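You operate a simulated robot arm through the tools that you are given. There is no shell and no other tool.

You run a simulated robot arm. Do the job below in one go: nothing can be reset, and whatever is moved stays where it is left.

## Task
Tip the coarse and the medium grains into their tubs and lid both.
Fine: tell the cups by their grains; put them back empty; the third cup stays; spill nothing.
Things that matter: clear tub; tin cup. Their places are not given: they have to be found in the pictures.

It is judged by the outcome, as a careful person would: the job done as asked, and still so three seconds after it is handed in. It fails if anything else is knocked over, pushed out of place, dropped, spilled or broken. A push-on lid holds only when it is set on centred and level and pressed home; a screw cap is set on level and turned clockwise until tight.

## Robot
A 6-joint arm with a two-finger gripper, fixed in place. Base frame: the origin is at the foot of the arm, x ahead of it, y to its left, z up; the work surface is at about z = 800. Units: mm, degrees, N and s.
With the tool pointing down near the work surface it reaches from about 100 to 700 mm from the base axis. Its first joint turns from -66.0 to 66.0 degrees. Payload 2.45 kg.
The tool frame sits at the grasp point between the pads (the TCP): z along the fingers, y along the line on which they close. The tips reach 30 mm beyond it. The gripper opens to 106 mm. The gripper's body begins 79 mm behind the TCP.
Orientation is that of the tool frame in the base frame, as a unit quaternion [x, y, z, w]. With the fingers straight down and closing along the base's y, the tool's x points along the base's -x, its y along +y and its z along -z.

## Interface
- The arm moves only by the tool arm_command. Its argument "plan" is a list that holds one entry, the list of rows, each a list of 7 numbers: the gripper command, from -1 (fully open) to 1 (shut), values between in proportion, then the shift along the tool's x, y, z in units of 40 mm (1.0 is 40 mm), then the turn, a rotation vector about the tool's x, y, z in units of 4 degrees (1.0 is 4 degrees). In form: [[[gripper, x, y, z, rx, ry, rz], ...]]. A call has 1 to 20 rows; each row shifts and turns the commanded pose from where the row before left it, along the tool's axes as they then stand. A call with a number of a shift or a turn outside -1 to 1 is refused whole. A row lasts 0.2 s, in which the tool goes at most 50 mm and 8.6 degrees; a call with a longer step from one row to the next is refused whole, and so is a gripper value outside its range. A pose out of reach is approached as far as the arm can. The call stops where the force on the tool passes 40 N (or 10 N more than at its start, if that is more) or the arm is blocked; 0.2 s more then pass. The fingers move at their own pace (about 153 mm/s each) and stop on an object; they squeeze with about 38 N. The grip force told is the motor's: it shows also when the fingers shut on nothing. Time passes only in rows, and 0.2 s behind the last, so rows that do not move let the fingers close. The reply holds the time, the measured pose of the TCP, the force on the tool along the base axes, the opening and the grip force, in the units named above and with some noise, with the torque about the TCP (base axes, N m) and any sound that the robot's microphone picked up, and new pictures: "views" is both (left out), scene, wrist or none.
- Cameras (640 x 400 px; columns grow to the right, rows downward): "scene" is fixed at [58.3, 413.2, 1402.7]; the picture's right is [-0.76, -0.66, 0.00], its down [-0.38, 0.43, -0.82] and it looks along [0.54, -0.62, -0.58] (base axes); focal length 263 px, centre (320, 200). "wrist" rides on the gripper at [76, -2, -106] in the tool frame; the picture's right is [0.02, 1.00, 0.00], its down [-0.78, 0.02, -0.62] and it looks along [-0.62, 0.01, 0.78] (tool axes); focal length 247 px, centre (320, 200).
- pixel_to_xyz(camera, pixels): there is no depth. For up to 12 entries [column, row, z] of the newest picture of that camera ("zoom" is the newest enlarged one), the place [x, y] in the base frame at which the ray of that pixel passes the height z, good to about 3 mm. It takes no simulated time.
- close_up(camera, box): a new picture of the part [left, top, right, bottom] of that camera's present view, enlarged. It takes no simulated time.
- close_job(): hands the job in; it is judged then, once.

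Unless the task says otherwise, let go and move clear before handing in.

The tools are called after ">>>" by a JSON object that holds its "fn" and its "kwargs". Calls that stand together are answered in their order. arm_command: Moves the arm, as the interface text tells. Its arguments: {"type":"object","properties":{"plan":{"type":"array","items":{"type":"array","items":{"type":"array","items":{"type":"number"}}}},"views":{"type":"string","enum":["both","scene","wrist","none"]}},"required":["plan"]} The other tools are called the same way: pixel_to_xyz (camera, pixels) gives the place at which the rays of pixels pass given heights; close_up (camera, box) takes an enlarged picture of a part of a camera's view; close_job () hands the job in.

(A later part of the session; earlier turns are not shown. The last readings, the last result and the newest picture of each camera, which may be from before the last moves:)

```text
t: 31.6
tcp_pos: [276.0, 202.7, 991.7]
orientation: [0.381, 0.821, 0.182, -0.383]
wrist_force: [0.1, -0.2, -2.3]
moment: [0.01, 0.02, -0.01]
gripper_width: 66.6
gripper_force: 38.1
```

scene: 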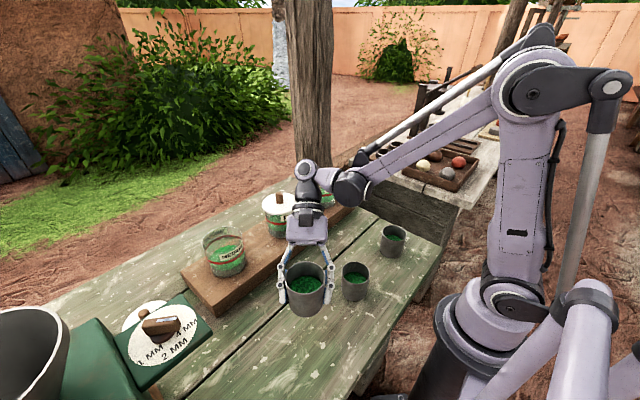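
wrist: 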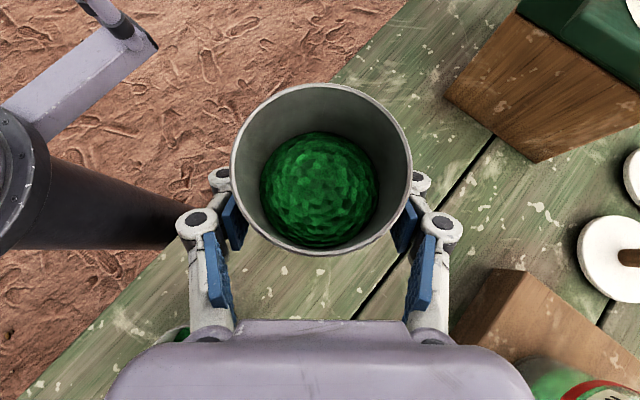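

Held steady (about 2.3 N of load, same view in the gripper). I'll yaw the tool and carry the cup high across to the free middle of the table.

>>> {"fn": "arm_command", "kwargs": {"plan": [[[0.2, 0, 0, 0, -0.755, -0.008, 0.63], [0.2, 0, 0, 0, -0.755, -0.008, 0.63], [0.2, 0, 0, 0, -0.755, -0.008, 0.63], [0.2, 0, 0, 0, -0.755, -0.008, 0.63], [0.2, 0, 0, 0, -0.755, -0.008, 0.63], [0.2, 0, 0, 0, -0.755, -0.008, 0.63], [0.2, 0, 0, 0, -0.755, -0.008, 0.63], [0.2, 0, 0, 0, -0.755, -0.008, 0.63], [0.2, 0, 0, 0, -0.755, -0.008, 0.63], [0.2, 0, 0, 0, -0.755, -0.008, 0.63], [0.2, -0.15, 0.24, -0.28, 0, 0, 0], [0.2, -0.315, 0.481, -0.5625, 0, 0, 0], [0.2, -0.315, 0.481, -0.5625, 0, 0, 0], [0.2, -0.315, 0.481, -0.5625, 0, 0, 0], [0.2, -0.315, 0.481, -0.5625, 0, 0, 0], [0.2, -0.315, 0.481, -0.5625, 0, 0, 0], [0.2, -0.315, 0.481, -0.5625, 0, 0, 0], [0.2, -0.315, 0.481, -0.5625, 0, 0, 0], [0.2, -0.15, 0.24, -0.28, 0, 0, 0], [0.2, 0, 0, 0, 0, 0, 0]]]}}

```text
t: 35.8
tcp_pos: [432.3, -0.2, 1030.0]
orientation: [0.636, 0.646, 0.3, -0.299]
wrist_force: [-0.4, 0.1, -2.3]
moment: [-0.01, 0.03, 0.0]
gripper_width: 66.1
gripper_force: 38.3
```

scene: 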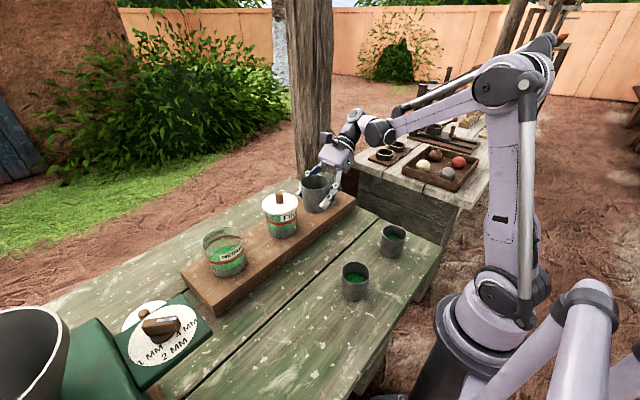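
wrist: 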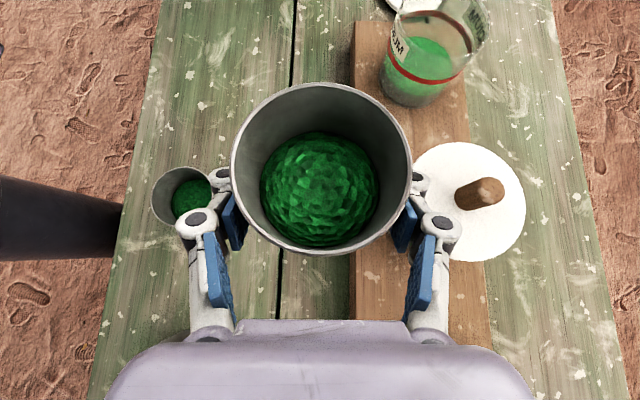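

Carried safely. Now I'll triangulate the tubs: the FINE lid shows at wrist (470,201) and scene (279.6,204.5), COARSE rim in scene near (322.5,180).

>>> {"fn": "pixel_to_xyz", "kwargs": {"camera": "wrist", "pixels": [[470, 201, 900], [470, 201, 915], [470, 201, 930], [410, 95, 825], [410, 92, 835], [443, 25, 900], [443, 25, 920], [352, 300, 825], [350, 300, 835]]}}

>>> {"fn": "pixel_to_xyz", "kwargs": {"camera": "scene", "pixels": [[279.6, 204.5, 900], [279.6, 204.5, 915], [279.6, 204.5, 930], [322.5, 180.1, 900], [322.5, 180.1, 915], [322.5, 201.6, 825], [222.2, 237, 900], [222.2, 237, 915], [227.7, 265.5, 825], [282.9, 228.8, 825], [208, 314, 800], [208, 314, 830]]}}

>>> {"fn": "close_up", "kwargs": {"camera": "scene", "box": [180, 190, 270, 330]}}

```text
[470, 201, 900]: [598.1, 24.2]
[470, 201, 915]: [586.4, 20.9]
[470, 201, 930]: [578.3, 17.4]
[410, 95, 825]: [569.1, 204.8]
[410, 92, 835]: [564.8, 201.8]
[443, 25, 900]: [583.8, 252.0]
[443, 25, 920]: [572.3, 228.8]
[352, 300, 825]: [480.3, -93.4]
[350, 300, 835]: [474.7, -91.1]
```

```text
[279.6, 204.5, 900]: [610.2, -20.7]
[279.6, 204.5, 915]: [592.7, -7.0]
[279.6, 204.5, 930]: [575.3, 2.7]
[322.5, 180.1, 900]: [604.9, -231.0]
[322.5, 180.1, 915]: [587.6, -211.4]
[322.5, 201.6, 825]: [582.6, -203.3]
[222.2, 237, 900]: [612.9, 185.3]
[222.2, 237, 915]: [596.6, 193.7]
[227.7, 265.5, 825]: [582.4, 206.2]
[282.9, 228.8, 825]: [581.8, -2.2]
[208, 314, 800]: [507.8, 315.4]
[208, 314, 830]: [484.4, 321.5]
```

```text
2.86 times, centred on (225, 260) of scene
```

zoom: 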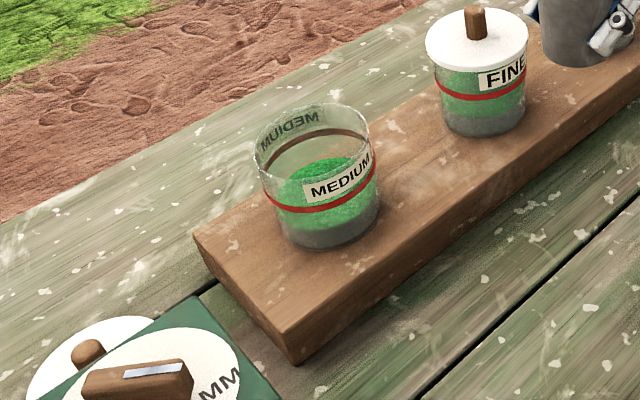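

>>> {"fn": "arm_command", "kwargs": {"plan": [[[0.2, 0, 0, 0, -0.768, 0, 0.64], [0.2, 0, 0, 0, -0.768, 0, 0.64], [0.2, 0, 0, 0, -0.768, 0, 0.64], [0.2, 0, 0, 0, -0.768, 0, 0.64], [0.2, 0, 0, 0, -0.768, 0, 0.64], [0.2, 0, 0, 0, -0.768, 0, 0.64], [0.2, 0, 0, 0, -0.768, 0, 0.64], [0.2, 0, 0, 0, -0.768, 0, 0.64], [0.2, 0, 0, 0, -0.768, 0, 0.64], [0.2, 0, 0, 0, -0.768, 0, 0.64], [0.2, 0, 0, 0, -0.768, 0, 0.64], [0.2, 0, 0, 0, -0.768, 0, 0.64], [0.2, 0, 0, 0, -0.768, 0, 0.64], [0.2, 0, 0, 0, -0.768, 0, 0.64], [0.2, 0, 0, 0, -0.768, 0, 0.64], [0.2, 0, 0, 0, -0.768, 0, 0.64], [0.2, 0, 0, 0, -0.768, 0, 0.64], [0.2, 0, 0, 0, -0.768, 0, 0.64], [0.2, 0, 0, 0, -0.768, 0, 0.64], [0.2, 0, 0, 0, -0.768, 0, 0.64]]]}}

>>> {"fn": "pixel_to_xyz", "kwargs": {"camera": "scene", "pixels": [[218, 317.8, 800], [214.5, 306.6, 830], [214.5, 306.6, 840], [214.5, 306.6, 850]]}}

```text
t: 40.0
tcp_pos: [433.0, 2.3, 1028.8]
orientation: [0.9, 0.084, 0.426, -0.038]
wrist_force: [0.0, -0.5, -1.6]
moment: [0.0, 0.0, 0.03]
gripper_width: 66.3
gripper_force: 37.4
```

scene: 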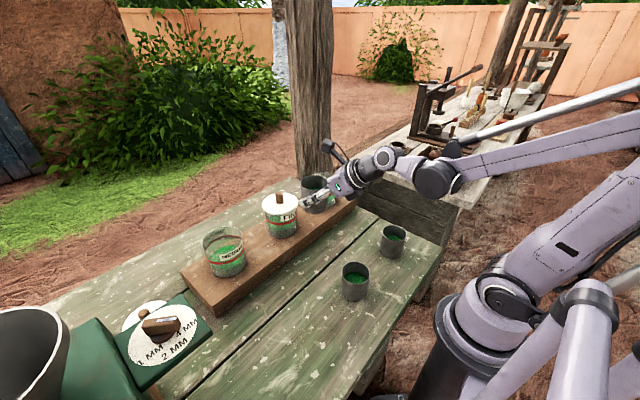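
wrist: 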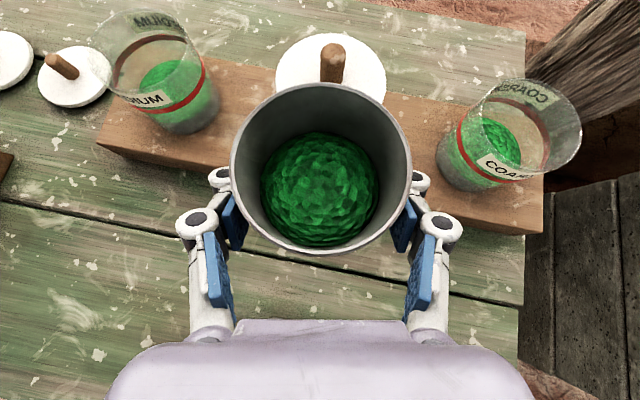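

```text
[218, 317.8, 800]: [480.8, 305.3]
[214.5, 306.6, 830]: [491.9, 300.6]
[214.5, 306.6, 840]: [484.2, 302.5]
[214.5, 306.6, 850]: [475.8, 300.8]
```

>>> {"fn": "close_up", "kwargs": {"camera": "wrist", "box": [420, 60, 600, 220]}}

>>> {"fn": "close_up", "kwargs": {"camera": "wrist", "box": [80, 0, 240, 150]}}

>>> {"fn": "close_up", "kwargs": {"camera": "scene", "box": [260, 160, 360, 250]}}

```text
2.50 times, centred on (510, 140) of wrist
```

zoom: 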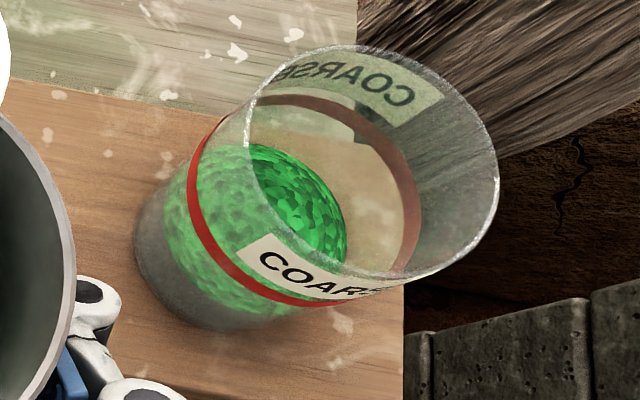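

```text
2.67 times, centred on (160, 75) of wrist
```

zoom: 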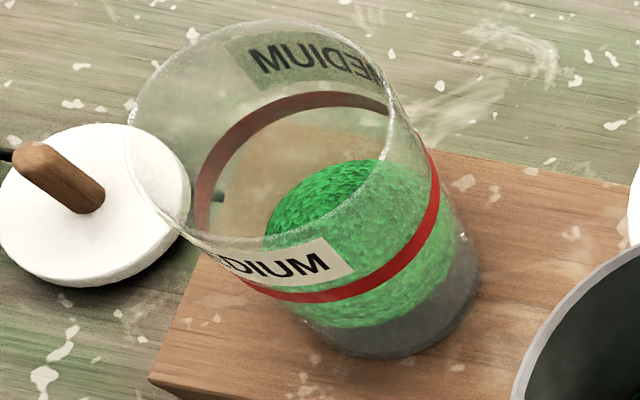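

```text
4.44 times, centred on (310, 205) of scene
```

zoom: 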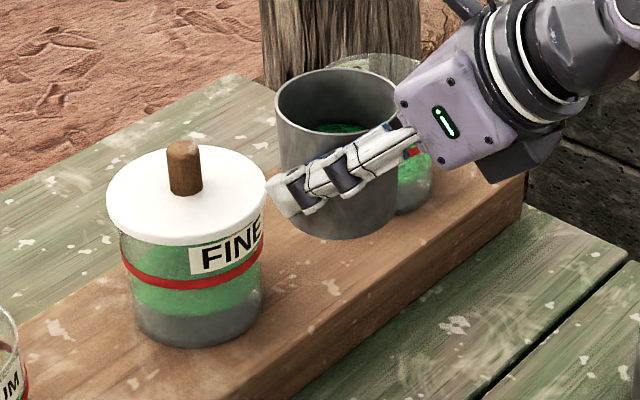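

>>> {"fn": "pixel_to_xyz", "kwargs": {"camera": "wrist", "pixels": [[530.4, 124.8, 920], [530.4, 124.8, 930], [530.4, 124.8, 940], [141.2, 48.7, 920], [141.2, 48.7, 930], [141.2, 48.7, 940], [476, 156, 842], [184.4, 97.5, 842], [330, 75, 930], [330, 75, 940], [479.2, 124, 930], [581.6, 124, 930]]}}

>>> {"fn": "pixel_to_xyz", "kwargs": {"camera": "scene", "pixels": [[322.5, 180.1, 920], [322.5, 180.1, 930], [322.5, 180.1, 940], [222.2, 237, 920], [222.2, 237, 930], [222.2, 237, 940], [322.5, 201.6, 842], [227.7, 265.5, 842], [282.9, 228.8, 842]]}}

```text
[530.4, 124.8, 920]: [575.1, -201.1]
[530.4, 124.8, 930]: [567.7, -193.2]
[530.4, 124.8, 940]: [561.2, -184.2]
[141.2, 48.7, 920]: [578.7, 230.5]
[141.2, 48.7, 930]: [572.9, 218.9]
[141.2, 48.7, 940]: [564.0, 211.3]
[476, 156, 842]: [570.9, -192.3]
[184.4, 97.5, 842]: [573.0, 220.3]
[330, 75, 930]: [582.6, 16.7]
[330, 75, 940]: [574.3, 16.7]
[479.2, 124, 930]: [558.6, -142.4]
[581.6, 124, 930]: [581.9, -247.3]
```

```text
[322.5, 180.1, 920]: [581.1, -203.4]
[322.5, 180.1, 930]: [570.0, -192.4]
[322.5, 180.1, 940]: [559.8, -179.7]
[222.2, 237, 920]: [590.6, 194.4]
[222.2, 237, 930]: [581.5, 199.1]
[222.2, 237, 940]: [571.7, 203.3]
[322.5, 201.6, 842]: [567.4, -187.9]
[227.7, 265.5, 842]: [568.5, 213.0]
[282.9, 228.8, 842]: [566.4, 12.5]
```

COARSE tub resolves to centre ≈(569,-192), rim z≈930 (both views agree), MEDIUM ≈(569,214), and the plank top is z≈842. I'll carry the coarse cup round to its tub, still upright: yaw to point outward, then -y, then +x.

>>> {"fn": "arm_command", "kwargs": {"plan": [[[0.2, 0, 0, 0, -0.683, -0.003, 0.56], [0.2, 0, 0, 0, -0.683, -0.003, 0.56], [0.2, 0, 0, 0, -0.683, -0.003, 0.56], [0.2, 0, 0.45, 0, 0, 0, 0], [0.2, 0, 0.9, 0, 0, 0, 0], [0.2, 0, 0.9, 0, 0, 0, 0], [0.2, 0, 0.9, 0, 0, 0, 0], [0.2, 0, 0.9, 0, 0, 0, 0], [0.2, 0, 0.9, 0, 0, 0, 0], [0.2, 0, 0.4, 0, 0, 0, 0], [0.2, 0.25, 0, 0.3, 0, 0, 0], [0.2, 0.5, 0, 0.59, 0, 0, 0], [0.2, 0.5, 0, 0.59, 0, 0, 0], [0.2, 0.5, 0, 0.59, 0, 0, 0], [0.2, 0.25, 0, 0.3, 0, 0, 0], [0.2, 0, 0, 0, 0, 0, 0]]]}}

```text
t: 43.4
tcp_pos: [555.5, -231.4, 1031.6]
orientation: [0.904, 0.002, 0.428, 0.001]
wrist_force: [0.4, 1.1, -2.2]
moment: [0.0, -0.01, -0.03]
gripper_width: 66.1
gripper_force: 38.1
out of reach, approached as far as the arm can: row 3
```

scene: 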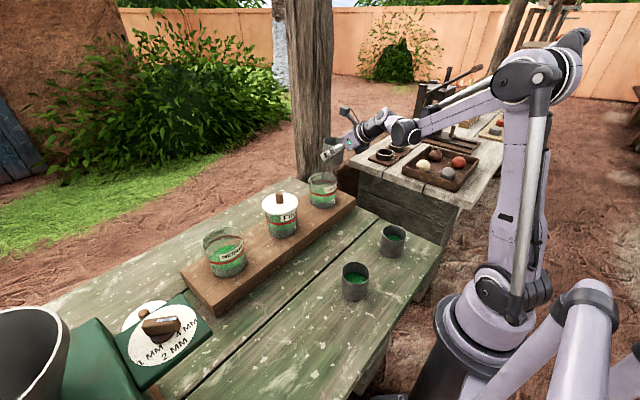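
wrist: 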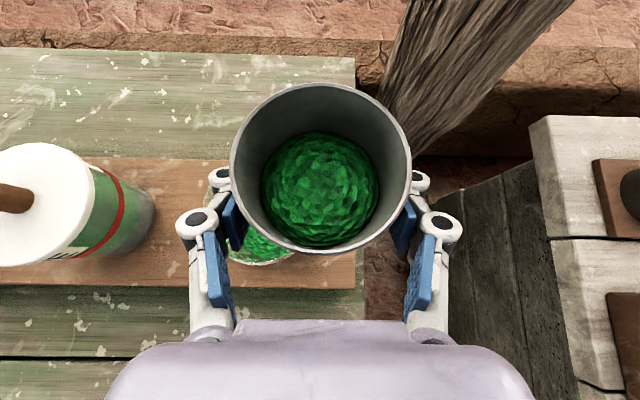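

The tub lies just left-below of the cup (wrist ~260,240), consistent with (569,-192). I'll shift the TCP to (591,-212) and pitch the tool level, which tips the cup only 40°, with its lip already over the tub's mouth.

>>> {"fn": "arm_command", "kwargs": {"plan": [[[0.2, 0.28, -0.243, 0.345, 0, 0, 0], [0.2, 0.28, -0.243, 0.345, 0, 0, 0], [0.2, 0, 0, 0, 0, 0.7, 0], [0.2, 0, 0, 0, 0, 1, 0], [0.2, 0, 0, 0, 0, 1, 0], [0.2, 0, 0, 0, 0, 1, 0], [0.2, 0, 0, 0, 0, 1, 0], [0.2, 0, 0, 0, 0, 1, 0], [0.2, 0, 0, 0, 0, 1, 0], [0.2, 0, 0, 0, 0, 1, 0], [0.2, 0, 0, 0, 0, 1, 0], [0.2, 0, 0, 0, 0, 1, 0], [0.2, 0, 0, 0, 0, 0, 0]]]}}

```text
t: 46.2
tcp_pos: [590.4, -212.3, 1032.2]
orientation: [0.711, 0.001, 0.704, 0.001]
wrist_force: [0.3, 1.3, -1.1]
moment: [-0.02, 0.03, -0.01]
gripper_width: 66.1
gripper_force: 38.2
```

scene: 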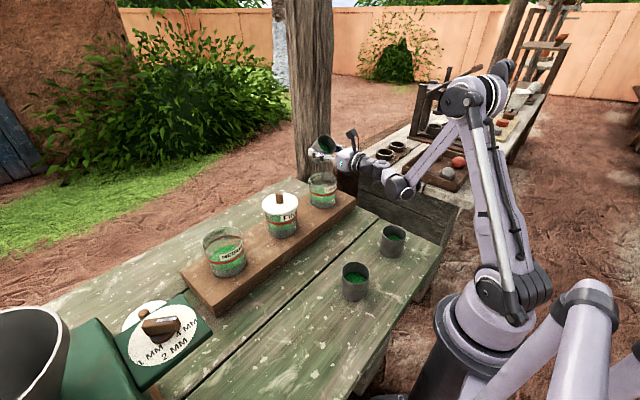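
wrist: 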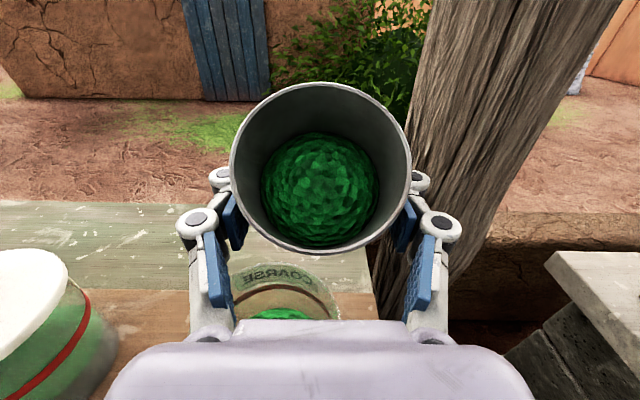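

>>> {"fn": "close_up", "kwargs": {"camera": "scene", "box": [280, 120, 400, 220]}}

>>> {"fn": "pixel_to_xyz", "kwargs": {"camera": "wrist", "pixels": [[285, 263, 930], [337, 305, 930], [233, 300, 930]]}}

```text
4.00 times, centred on (340, 170) of scene
```

zoom: 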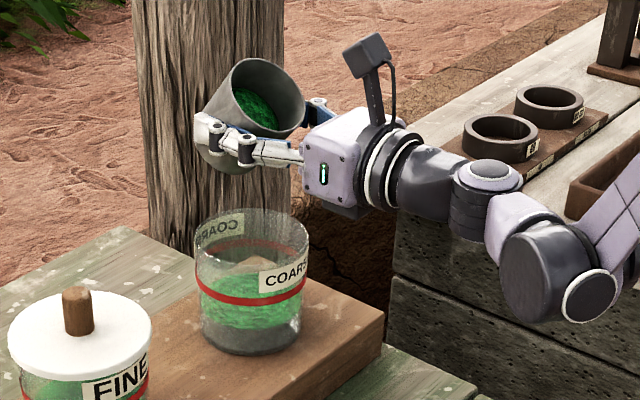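

```text
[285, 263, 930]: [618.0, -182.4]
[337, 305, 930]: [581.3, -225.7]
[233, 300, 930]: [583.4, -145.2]
```

Alignment is good: tub far rim at x≈618 → centre ≈(567,-190), and the tilted lip sits over it. Now I roll the cup left, slowing as the grains approach the lip.

>>> {"fn": "arm_command", "kwargs": {"plan": [[[0.2, 0, 0, 0, 0, 0, -0.5], [0.2, 0, 0, 0, 0, 0, -1], [0.2, 0, 0, 0, 0, 0, -1], [0.2, 0, 0, 0, 0, 0, -1], [0.2, 0, 0, 0, 0, 0, -1], [0.2, 0, 0, 0, 0, 0, -1], [0.2, 0, 0, 0, 0, 0, -1], [0.2, 0, 0, 0, 0, 0, -1], [0.2, 0, 0, 0, 0, 0, -1], [0.2, 0, 0, 0, 0, 0, -1], [0.2, 0, 0, 0, 0, 0, -1], [0.2, 0, 0, 0, 0, 0, -1], [0.2, 0, 0, 0, 0, 0, -0.5], [0.2, 0, 0, 0, 0, 0, 0]]]}}

```text
t: 49.2
tcp_pos: [591.4, -213.0, 1032.4]
orientation: [0.648, 0.291, 0.642, 0.287]
wrist_force: [-0.6, 0.5, -1.9]
moment: [0.03, 0.03, 0.0]
gripper_width: 65.9
gripper_force: 37.8
```

scene: 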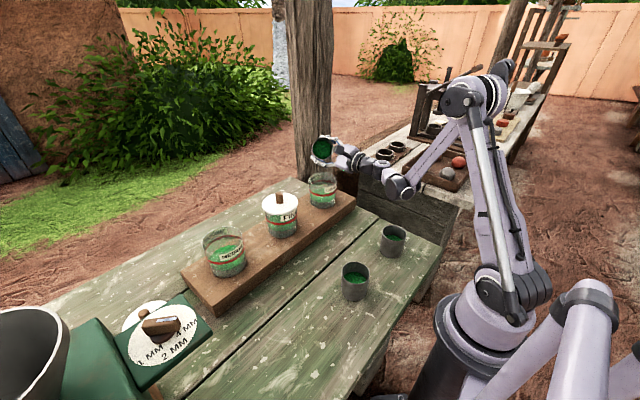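
wrist: 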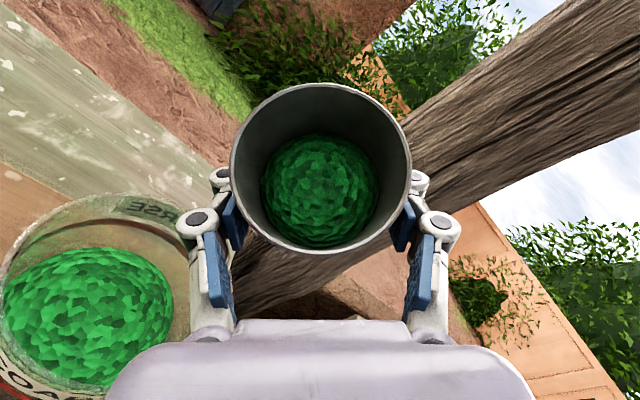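

At 48° roll no grain has moved yet; the tub's mouth shows at wrist (95,290), under the low lip. Continuing at 2° per row.

>>> {"fn": "arm_command", "kwargs": {"plan": [[[0.2, 0, 0, 0, 0, 0, -0.5], [0.2, 0, 0, 0, 0, 0, -0.5], [0.2, 0, 0, 0, 0, 0, -0.5], [0.2, 0, 0, 0, 0, 0, -0.5], [0.2, 0, 0, 0, 0, 0, -0.5], [0.2, 0, 0, 0, 0, 0, -0.5], [0.2, 0, 0, 0, 0, 0, -0.5], [0.2, 0, 0, 0, 0, 0, -0.5], [0.2, 0, 0, 0, 0, 0, -0.5], [0.2, 0, 0, 0, 0, 0, -0.5], [0.2, 0, 0, 0, 0, 0, 0]]]}}

```text
t: 51.6
tcp_pos: [591.1, -212.5, 1032.3]
orientation: [0.588, 0.4, 0.583, 0.394]
wrist_force: [-0.8, 0.2, -2.5]
moment: [0.01, -0.01, -0.01]
gripper_width: 66.0
gripper_force: 37.6
```

scene: 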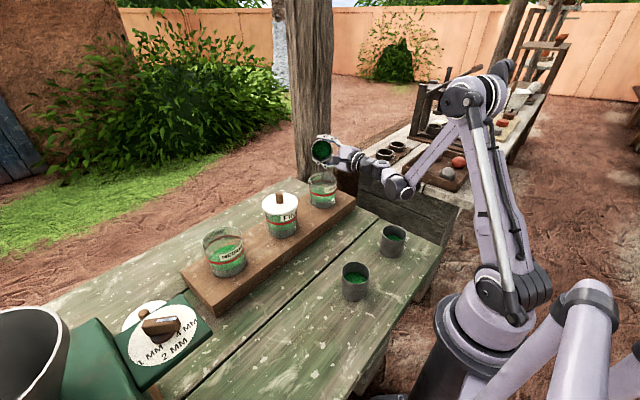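
wrist: 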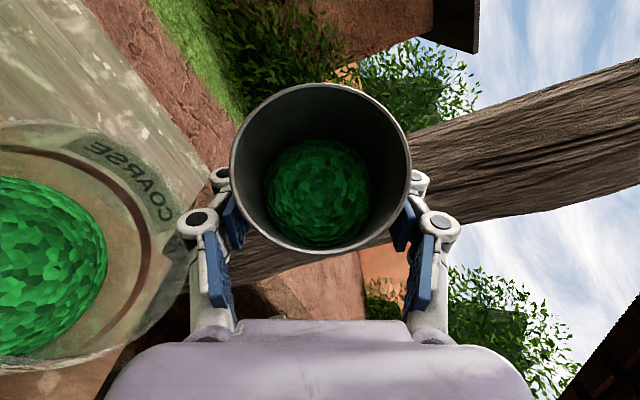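

>>> {"fn": "arm_command", "kwargs": {"plan": [[[0.2, 0, 0, 0, 0, 0, -0.5], [0.2, 0, 0, 0, 0, 0, -0.5], [0.2, 0, 0, 0, 0, 0, -0.5], [0.2, 0, 0, 0, 0, 0, -0.5], [0.2, 0, 0, 0, 0, 0, -0.5], [0.2, 0, 0, 0, 0, 0, -0.5], [0.2, 0, 0, 0, 0, 0, -0.5], [0.2, 0, 0, 0, 0, 0, -0.5], [0.2, 0, 0, 0, 0, 0, -0.5], [0.2, 0, 0, 0, 0, 0, -0.5], [0.2, 0, 0, 0, 0, 0, -0.5], [0.2, 0, 0, 0, 0, 0, 0]]]}}

>>> {"fn": "close_up", "kwargs": {"camera": "scene", "box": [280, 120, 400, 220]}}

```text
t: 54.2
tcp_pos: [590.3, -211.8, 1031.0]
orientation: [0.501, 0.504, 0.497, 0.498]
wrist_force: [-0.1, 0.6, 0.4]
moment: [0.01, -0.01, -0.01]
gripper_width: 65.5
gripper_force: 38.2
```

scene: 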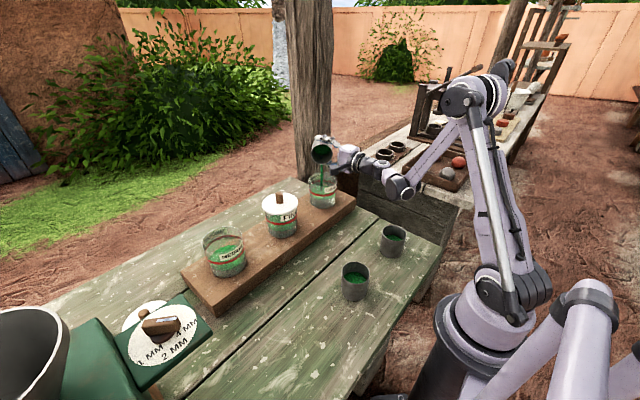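
wrist: 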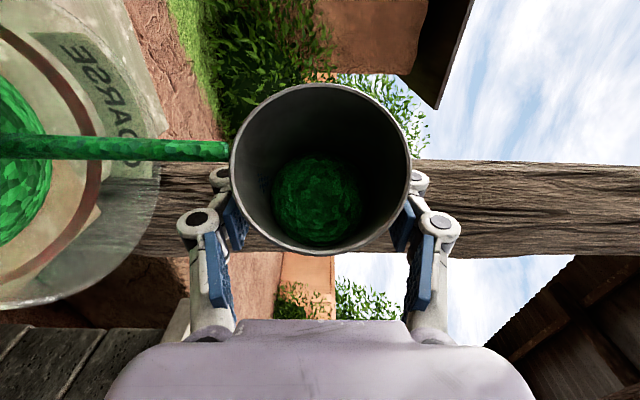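

```text
4.00 times, centred on (340, 170) of scene
```

zoom: 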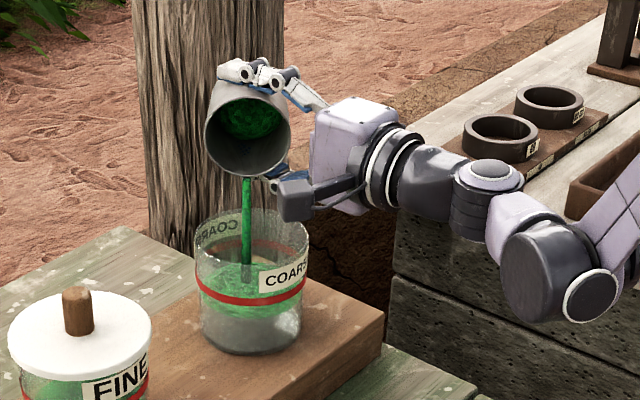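

A stream runs from the lip straight into the tub's centre (scene zoom 245,180→245,285). I'll hold here and let it flow.

>>> {"fn": "arm_command", "kwargs": {"plan": [[[0.2, 0, 0, 0, 0, 0, 0], [0.2, 0, 0, 0, 0, 0, 0], [0.2, 0, 0, 0, 0, 0, 0], [0.2, 0, 0, 0, 0, 0, 0], [0.2, 0, 0, 0, 0, 0, 0], [0.2, 0, 0, 0, 0, 0, 0], [0.2, 0, 0, 0, 0, 0, 0], [0.2, 0, 0, 0, 0, 0, 0], [0.2, 0, 0, 0, 0, 0, 0], [0.2, 0, 0, 0, 0, 0, 0]]]}}

>>> {"fn": "close_up", "kwargs": {"camera": "scene", "box": [280, 120, 400, 220]}}

```text
t: 56.4
tcp_pos: [590.5, -212.8, 1031.5]
orientation: [0.501, 0.504, 0.497, 0.498]
wrist_force: [-0.5, 0.8, -1.0]
moment: [0.01, 0.01, -0.02]
gripper_width: 65.3
gripper_force: 37.8
```

scene: 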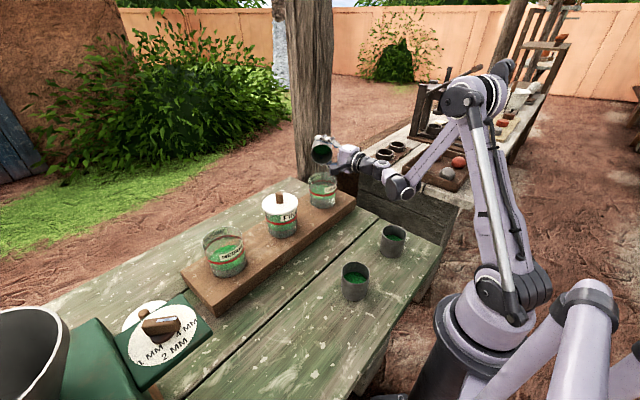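
wrist: 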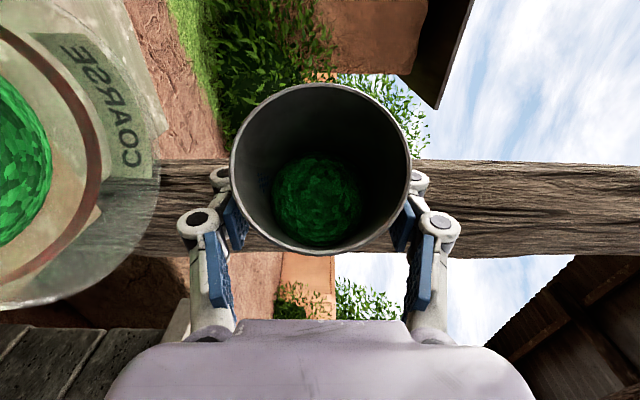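

```text
4.00 times, centred on (340, 170) of scene
```

zoom: 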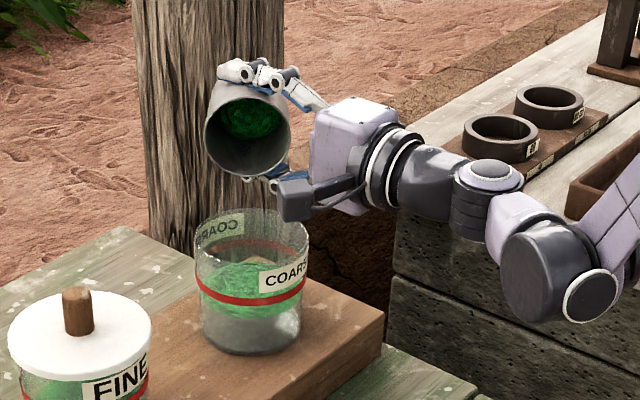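

The flow stopped at this tilt with grains still inside, so the cup must go steeper. Continuing the roll in small steps while keeping the lip over the centre.

>>> {"fn": "arm_command", "kwargs": {"plan": [[[0.2, 0.0114, 0.003, -0.0125, 0, 0, -0.5], [0.2, 0.0114, 0.003, -0.0125, 0, 0, -0.5], [0.2, 0.0114, 0.003, -0.0125, 0, 0, -0.5], [0.2, 0.0114, 0.003, -0.0125, 0, 0, -0.5], [0.2, 0.0114, 0.003, -0.0125, 0, 0, -0.5], [0.2, 0.0114, 0.003, -0.0125, 0, 0, -0.5], [0.2, 0.0114, 0.003, -0.0125, 0, 0, -0.5], [0.2, 0.0114, 0.003, -0.0125, 0, 0, -0.5], [0.2, 0.0114, 0.003, -0.0125, 0, 0, -0.5], [0.2, 0.0114, 0.003, -0.0125, 0, 0, -0.5], [0.2, 0.0114, 0.003, -0.0125, 0, 0, -0.5], [0.2, 0.0114, 0.003, -0.0125, 0, 0, -0.5], [0.2, 0.0114, 0.003, -0.0125, 0, 0, -0.5], [0.2, 0.0114, 0.003, -0.0125, 0, 0, -0.5], [0.2, 0.0114, 0.003, -0.0125, 0, 0, -0.5]]]}}

>>> {"fn": "close_up", "kwargs": {"camera": "scene", "box": [280, 120, 400, 220]}}

```text
t: 59.6
tcp_pos: [584.2, -205.0, 1030.8]
orientation: [0.353, 0.617, 0.35, 0.61]
wrist_force: [-0.2, 0.2, -0.1]
moment: [0.0, 0.04, -0.02]
gripper_width: 65.2
gripper_force: 37.8
```

scene: 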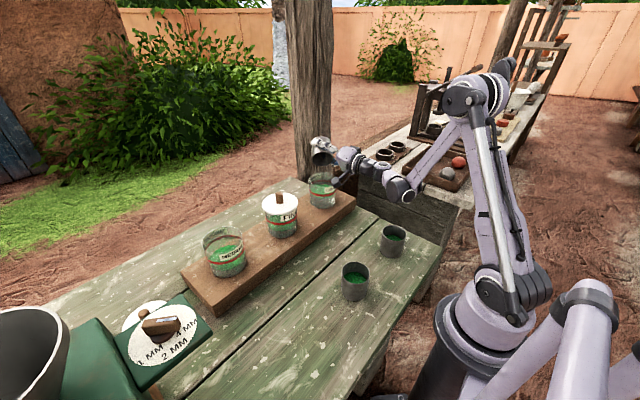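
wrist: 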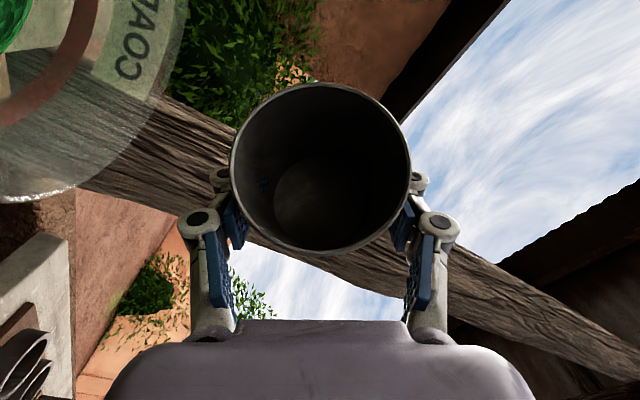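

```text
4.00 times, centred on (340, 170) of scene
```

zoom: 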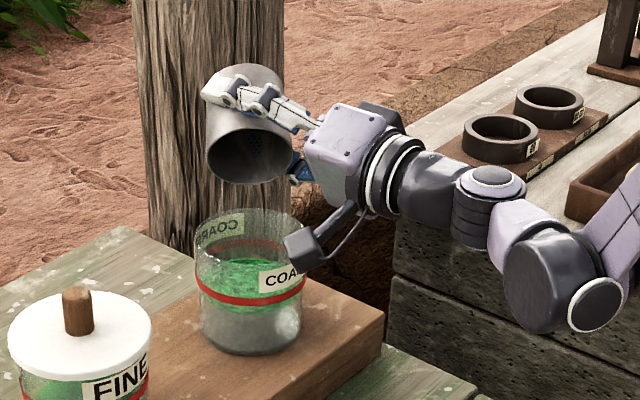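

>>> {"fn": "close_up", "kwargs": {"camera": "wrist", "box": [220, 70, 420, 260]}}

>>> {"fn": "close_up", "kwargs": {"camera": "scene", "box": [290, 150, 350, 220]}}

```text
2.11 times, centred on (320, 165) of wrist
```

zoom: 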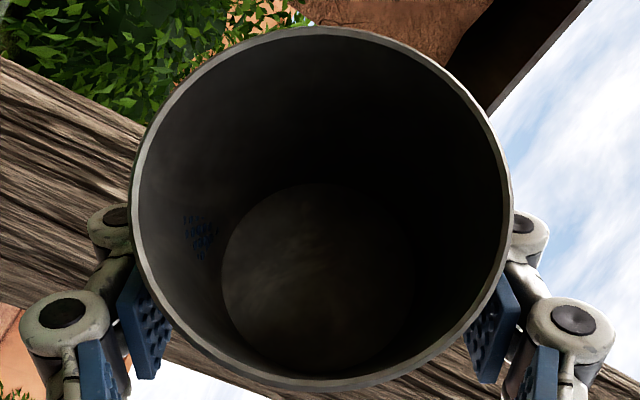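

```text
5.71 times, centred on (320, 185) of scene
```

zoom: 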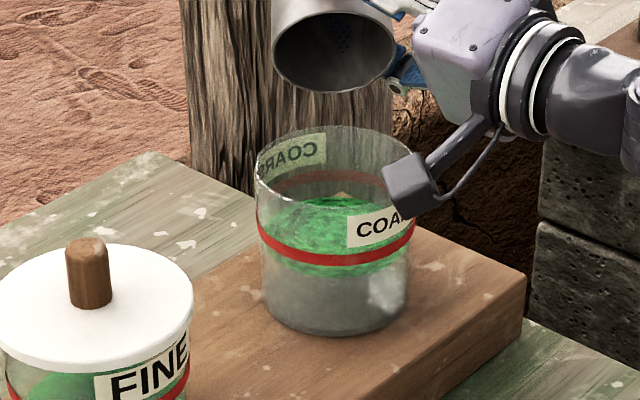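

The cup is empty (bare bottom visible) and all grains are in the COARSE tub. Rolling back upright over the tub.

>>> {"fn": "arm_command", "kwargs": {"plan": [[[0.2, 0, 0, 0, 0, 0, 0], [0.2, 0, 0, 0, 0, 0, 0], [0.2, 0, 0, 0, 0, 0, 1], [0.2, 0, 0, 0, 0, 0, 1], [0.2, 0, 0, 0, 0, 0, 1], [0.2, 0, 0, 0, 0, 0, 1], [0.2, 0, 0, 0, 0, 0, 1], [0.2, 0, 0, 0, 0, 0, 1], [0.2, 0, 0, 0, 0, 0, 1], [0.2, 0, 0, 0, 0, 0, 1], [0.2, 0, 0, 0, 0, 0, 1], [0.2, 0, 0, 0, 0, 0, 1], [0.2, 0, 0, 0, 0, 0, 1], [0.2, 0, 0, 0, 0, 0, 1], [0.2, 0, 0, 0, 0, 0, 1], [0.2, 0, 0, 0, 0, 0, 1], [0.2, 0, 0, 0, 0, 0, 1], [0.2, 0, 0, 0, 0, 0, 1], [0.2, 0, 0, 0, 0, 0, 1], [0.2, 0, 0, 0, 0, 0, 1]]], "views": "none"}}

>>> {"fn": "arm_command", "kwargs": {"plan": [[[0.2, 0, 0, 0, 0, 0, 1], [0.2, 0, 0, 0, 0, 0, 1], [0.2, 0, 0, 0, 0, 0, 1], [0.2, 0, 0, 0, 0, 0, 1], [0.2, 0, 0, 0, 0, 0, 1], [0.2, 0, 0, 0, 0, 0, 1], [0.2, 0, 0, 0, 0, 0, 1], [0.2, 0, 0, 0, 0, 0, 1], [0.2, 0, 0, 0, 0, 0, 1], [0.2, 0, 0, 0, 0, 0, 1], [0.2, 0, 0, 0, 0, 0, 1], [0.2, 0, 0, 0, 0, 0, 1], [0.2, 0, 0, 0, 0, 0, 0]]]}}

```text
t: 63.8
tcp_pos: [584.9, -204.7, 1032.0]
orientation: [0.649, 0.29, 0.643, 0.286]
wrist_force: [-0.1, 0.3, -0.4]
moment: [0.0, -0.02, 0.0]
gripper_width: 64.6
gripper_force: 38.4
```

```text
t: 66.6
tcp_pos: [584.5, -205.0, 1031.7]
orientation: [0.711, 0.002, 0.704, 0.0]
wrist_force: [0.3, 0.8, -0.8]
moment: [-0.03, 0.01, 0.03]
gripper_width: 64.7
gripper_force: 38.8
```

scene: 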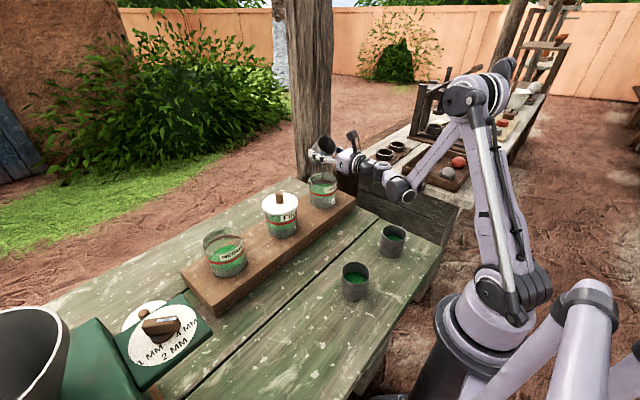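
wrist: 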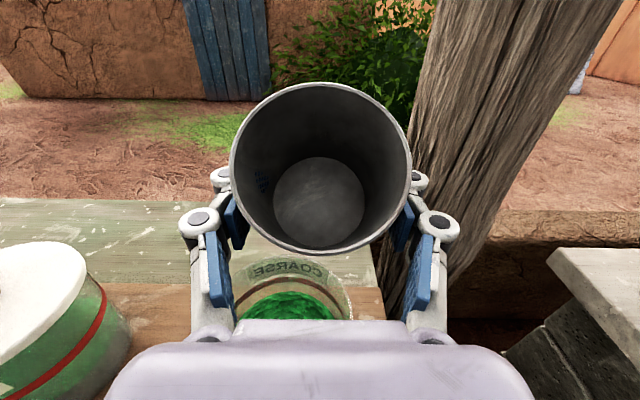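

Empty cup is upright-ish again. Pitching back so the cup stands vertical, then backing away from the tub and turning the tool on the way home.

>>> {"fn": "arm_command", "kwargs": {"plan": [[[0.2, 0, 0, 0, 0, -1, 0], [0.2, 0, 0, 0, 0, -1, 0], [0.2, 0, 0, 0, 0, -1, 0], [0.2, 0, 0, 0, 0, -1, 0], [0.2, 0, 0, 0, 0, -1, 0], [0.2, 0, 0, 0, 0, -1, 0], [0.2, 0, 0, 0, 0, -1, 0], [0.2, 0, 0, 0, 0, -1, 0], [0.2, 0, 0, 0, 0, -1, 0], [0.2, 0, 0, 0, 0, -0.7, 0], [0.2, -0.6, 0, -0.73, 0, 0, 0], [0.2, -0.6, 0, -0.73, 0, 0, 0], [0.2, -0.6, 0, -0.73, 0, 0, 0], [0.2, -0.6, 0, -0.73, 0, 0, 0], [0.2, 0, 0, 0, 0.774, 0, -0.633], [0.2, 0, 0, 0, 0.774, 0, -0.633], [0.2, 0, 0, 0, 0.774, 0, -0.633], [0.2, 0, 0, 0, 0.774, 0, -0.633], [0.2, 0, 0, 0, 0.774, 0, -0.633], [0.2, 0, 0, 0, 0, 0, 0]]]}}

```text
t: 70.8
tcp_pos: [433.2, -204.3, 1031.3]
orientation: [0.891, 0.158, 0.42, -0.073]
wrist_force: [1.3, -0.8, 0.6]
moment: [0.03, 0.02, -0.01]
gripper_width: 63.9
gripper_force: 38.5
```

scene: 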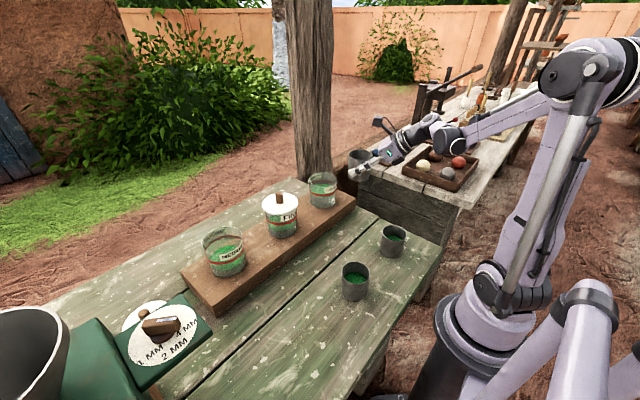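
wrist: 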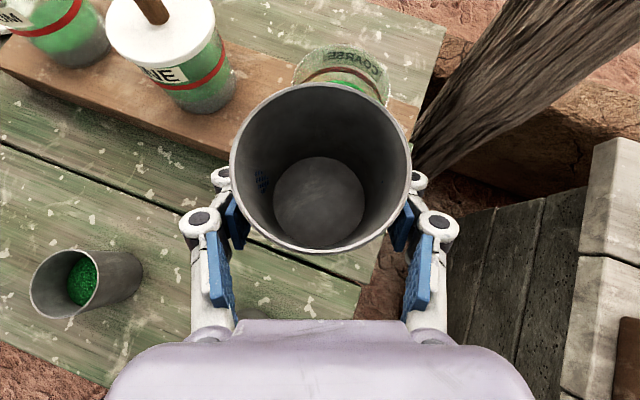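

>>> {"fn": "arm_command", "kwargs": {"plan": [[[0.2, 0, 0, 0, 0.774, 0, -0.633], [0.2, 0, 0, 0, 0.774, 0, -0.633], [0.2, 0, 0, 0, 0.774, 0, -0.633], [0.2, 0, 0, 0, 0.774, 0, -0.633], [0.2, 0, 0, 0, 0.774, 0, -0.633], [0.2, 0, 0, 0, 0.774, 0, -0.633], [0.2, 0, 0, 0, 0.774, 0, -0.633], [0.2, 0, 0, 0, 0.774, 0, -0.633], [0.2, 0, 0, 0, 0.774, 0, -0.633], [0.2, 0, 0, 0, 0.774, 0, -0.633], [0.2, 0.468, -0.427, 0.572, 0, 0, 0], [0.2, 0.468, -0.427, 0.572, 0, 0, 0], [0.2, 0.468, -0.427, 0.572, 0, 0, 0], [0.2, 0.468, -0.427, 0.572, 0, 0, 0], [0.2, 0.468, -0.427, 0.572, 0, 0, 0], [0.2, 0.468, -0.427, 0.572, 0, 0, 0], [0.2, 0, 0, 0, 0.774, 0, -0.633], [0.2, 0, 0, 0, 0.774, 0, -0.633], [0.2, 0, 0, 0, 0.774, 0, -0.633], [0.2, 0, 0, 0, 0.774, 0, -0.633]]], "views": "scene"}}

```text
t: 75.0
tcp_pos: [432.6, 1.0, 1031.7]
orientation: [0.712, 0.558, 0.335, -0.265]
wrist_force: [-0.2, -0.6, 0.2]
moment: [-0.02, 0.02, 0.0]
gripper_width: 63.6
gripper_force: 37.8
```

scene: 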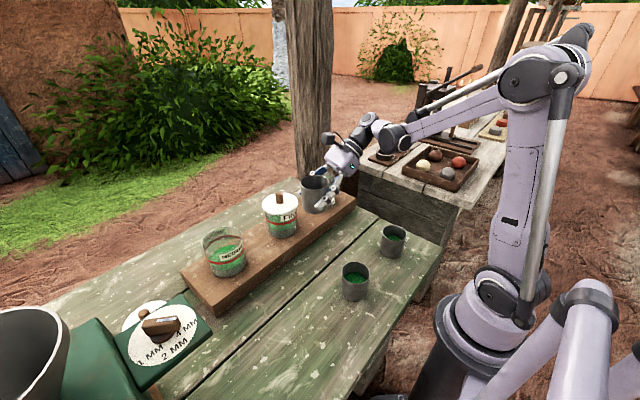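

>>> {"fn": "arm_command", "kwargs": {"plan": [[[0.2, 0, 0, 0, 0.674, 0, -0.558], [0.2, 0, 0, 0, 0.674, 0, -0.558], [0.2, 0, 0, 0, 0.674, 0, -0.558], [0.2, 0, 0, 0, 0.674, 0, -0.558], [0.2, 0.44, -0.647, 0.728, 0, 0, 0], [0.2, 0.44, -0.647, 0.728, 0, 0, 0], [0.2, 0.44, -0.647, 0.728, 0, 0, 0], [0.2, 0.44, -0.647, 0.728, 0, 0, 0], [0.2, 0.44, -0.647, 0.728, 0, 0, 0], [0.2, 0.44, -0.647, 0.728, 0, 0, 0], [0.2, 0, 0, 0, 0.751, 0, -0.6215], [0.2, 0, 0, 0, 0.751, 0, -0.6215], [0.2, 0, 0, 0, 0.751, 0, -0.6215], [0.2, 0, 0, 0, 0.751, 0, -0.6215], [0.2, 0, 0, 0, 0.751, 0, -0.6215], [0.2, 0, 0, 0, 0.751, 0, -0.6215], [0.2, 0, 0, 0, 0.751, 0, -0.6215], [0.2, 0, 0, 0, 0.751, 0, -0.6215], [0.2, 0, 0, 0, 0.751, 0, -0.6215], [0.2, 0, 0, 0, 0.751, 0, -0.6215]]]}}

```text
t: 79.2
tcp_pos: [274.9, 202.0, 1001.8]
orientation: [0.387, 0.817, 0.183, -0.386]
wrist_force: [0.5, -0.1, -1.0]
moment: [-0.01, -0.02, 0.01]
gripper_width: 63.1
gripper_force: 38.0
```

scene: 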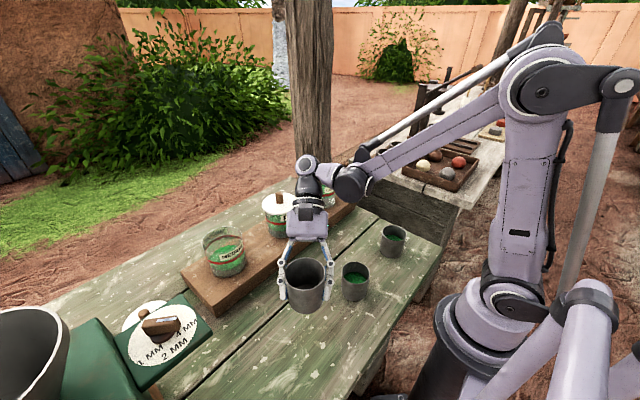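
wrist: 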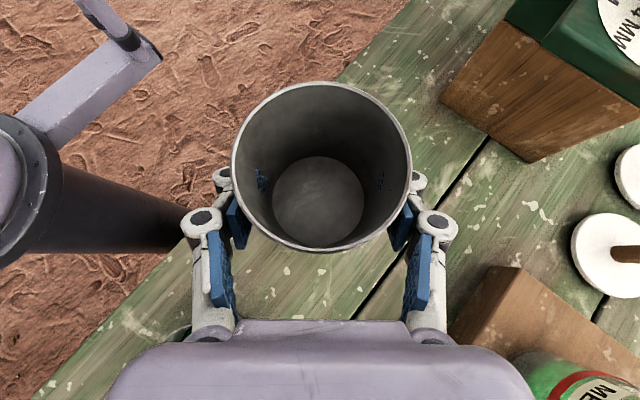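

Back over the cup's place with nearly the picking orientation. Lowering to just above the table.

>>> {"fn": "arm_command", "kwargs": {"plan": [[[0.2, 0, 0, 0, 0, -0.1, 0], [0.2, -0.55, 0.005, 0.452, 0, 0, 0], [0.2, -0.55, 0.005, 0.452, 0, 0, 0], [0.2, -0.55, 0.005, 0.452, 0, 0, 0], [0.2, -0.55, 0.005, 0.452, 0, 0, 0], [0.2, -0.55, 0, 0.452, 0, 0, 0], [0.2, -0.15, 0, 0.123, 0, 0, 0], [0.2, 0, 0, 0, 0, 0, 0]]]}}

>>> {"fn": "close_up", "kwargs": {"camera": "scene", "box": [260, 240, 400, 370]}}

```text
t: 81.0
tcp_pos: [278.2, 200.2, 851.6]
orientation: [0.389, 0.818, 0.183, -0.383]
wrist_force: [-0.1, -0.7, -0.7]
moment: [0.01, -0.01, 0.03]
gripper_width: 63.1
gripper_force: 37.8
```

scene: 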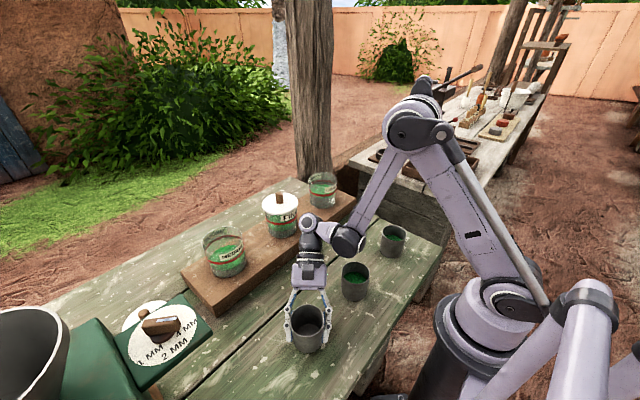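
wrist: 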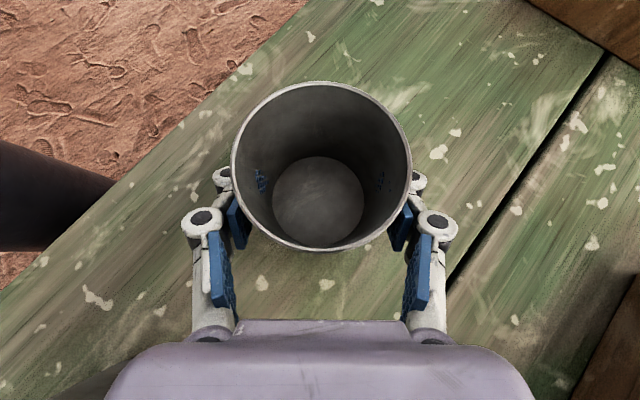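

```text
3.08 times, centred on (330, 305) of scene
```

zoom: 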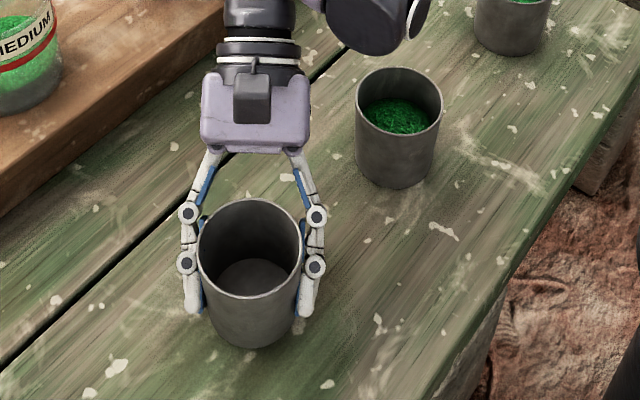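

>>> {"fn": "arm_command", "kwargs": {"plan": [[[0.2, -0.071, -0.008, 0.083, 0, 0, 0], [0.2, -0.071, -0.008, 0.083, 0, 0, 0], [0.2, -0.071, -0.008, 0.083, 0, 0, 0], [0.2, 0, 0, 0, 0, 0, 0]]]}}

>>> {"fn": "close_up", "kwargs": {"camera": "scene", "box": [260, 240, 400, 370]}}

```text
t: 82.0
tcp_pos: [276.6, 203.0, 840.5]
orientation: [0.388, 0.817, 0.184, -0.385]
wrist_force: [2.6, -2.0, 18.0]
moment: [0.35, -0.04, -0.18]
gripper_width: 62.9
gripper_force: 37.5
```

scene: 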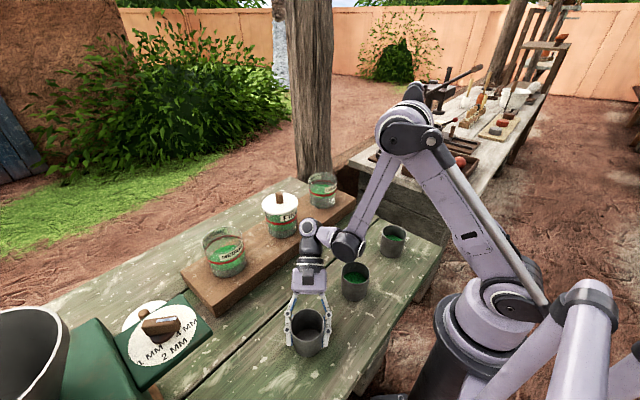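
wrist: 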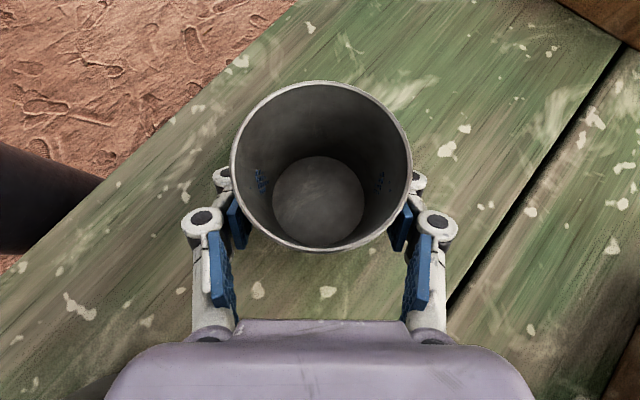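

```text
3.08 times, centred on (330, 305) of scene
```

zoom: 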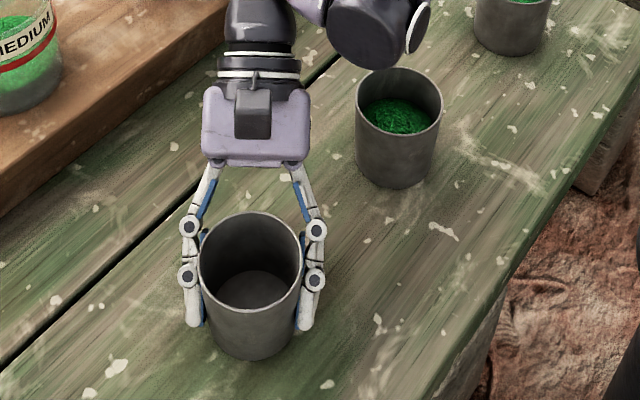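

The cup bottom touches the table (18 N up). Releasing gradually, then rising straight up.

>>> {"fn": "arm_command", "kwargs": {"plan": [[[-0.2, 0, 0, 0, 0, 0, 0], [-0.28, 0, 0, 0, 0, 0, 0], [-0.36, 0, 0, 0, 0, 0, 0], [-0.5, 0, 0, 0, 0, 0, 0], [-0.75, 0, 0, 0, 0, 0, 0], [-1, 0, 0, 0, 0, 0, 0], [-1, 0, 0, 0, 0, 0, 0]]]}}

>>> {"fn": "close_up", "kwargs": {"camera": "scene", "box": [260, 240, 400, 370]}}

```text
t: 83.6
tcp_pos: [275.0, 202.7, 838.9]
orientation: [0.389, 0.818, 0.183, -0.383]
wrist_force: [0.0, 0.0, -0.5]
moment: [0.01, 0.0, 0.01]
gripper_width: 105.8
gripper_force: 0.1
```

scene: 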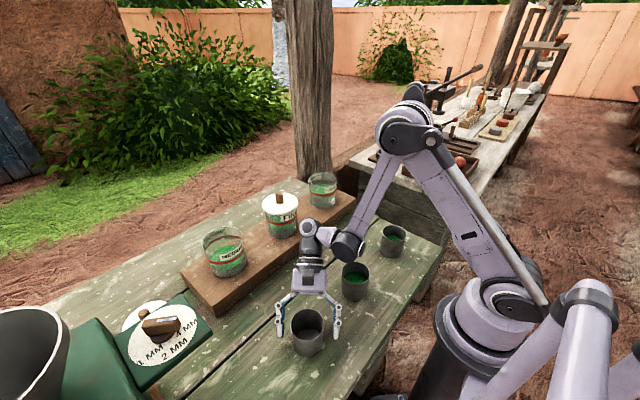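
wrist: 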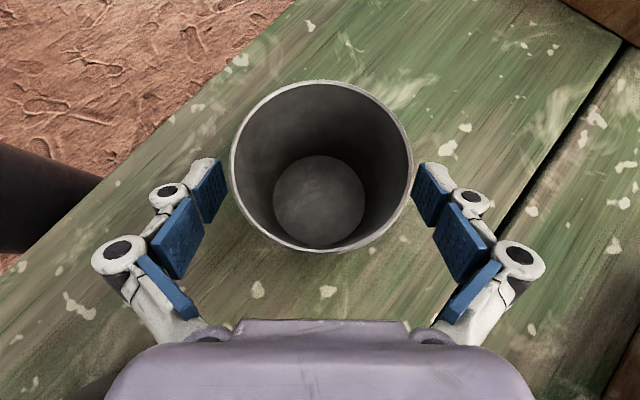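

```text
3.08 times, centred on (330, 305) of scene
```

zoom: 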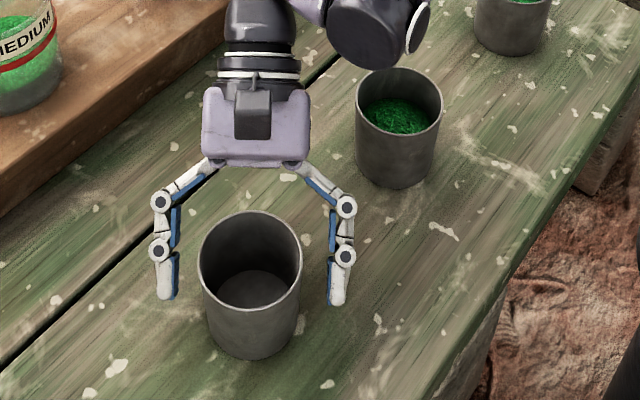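

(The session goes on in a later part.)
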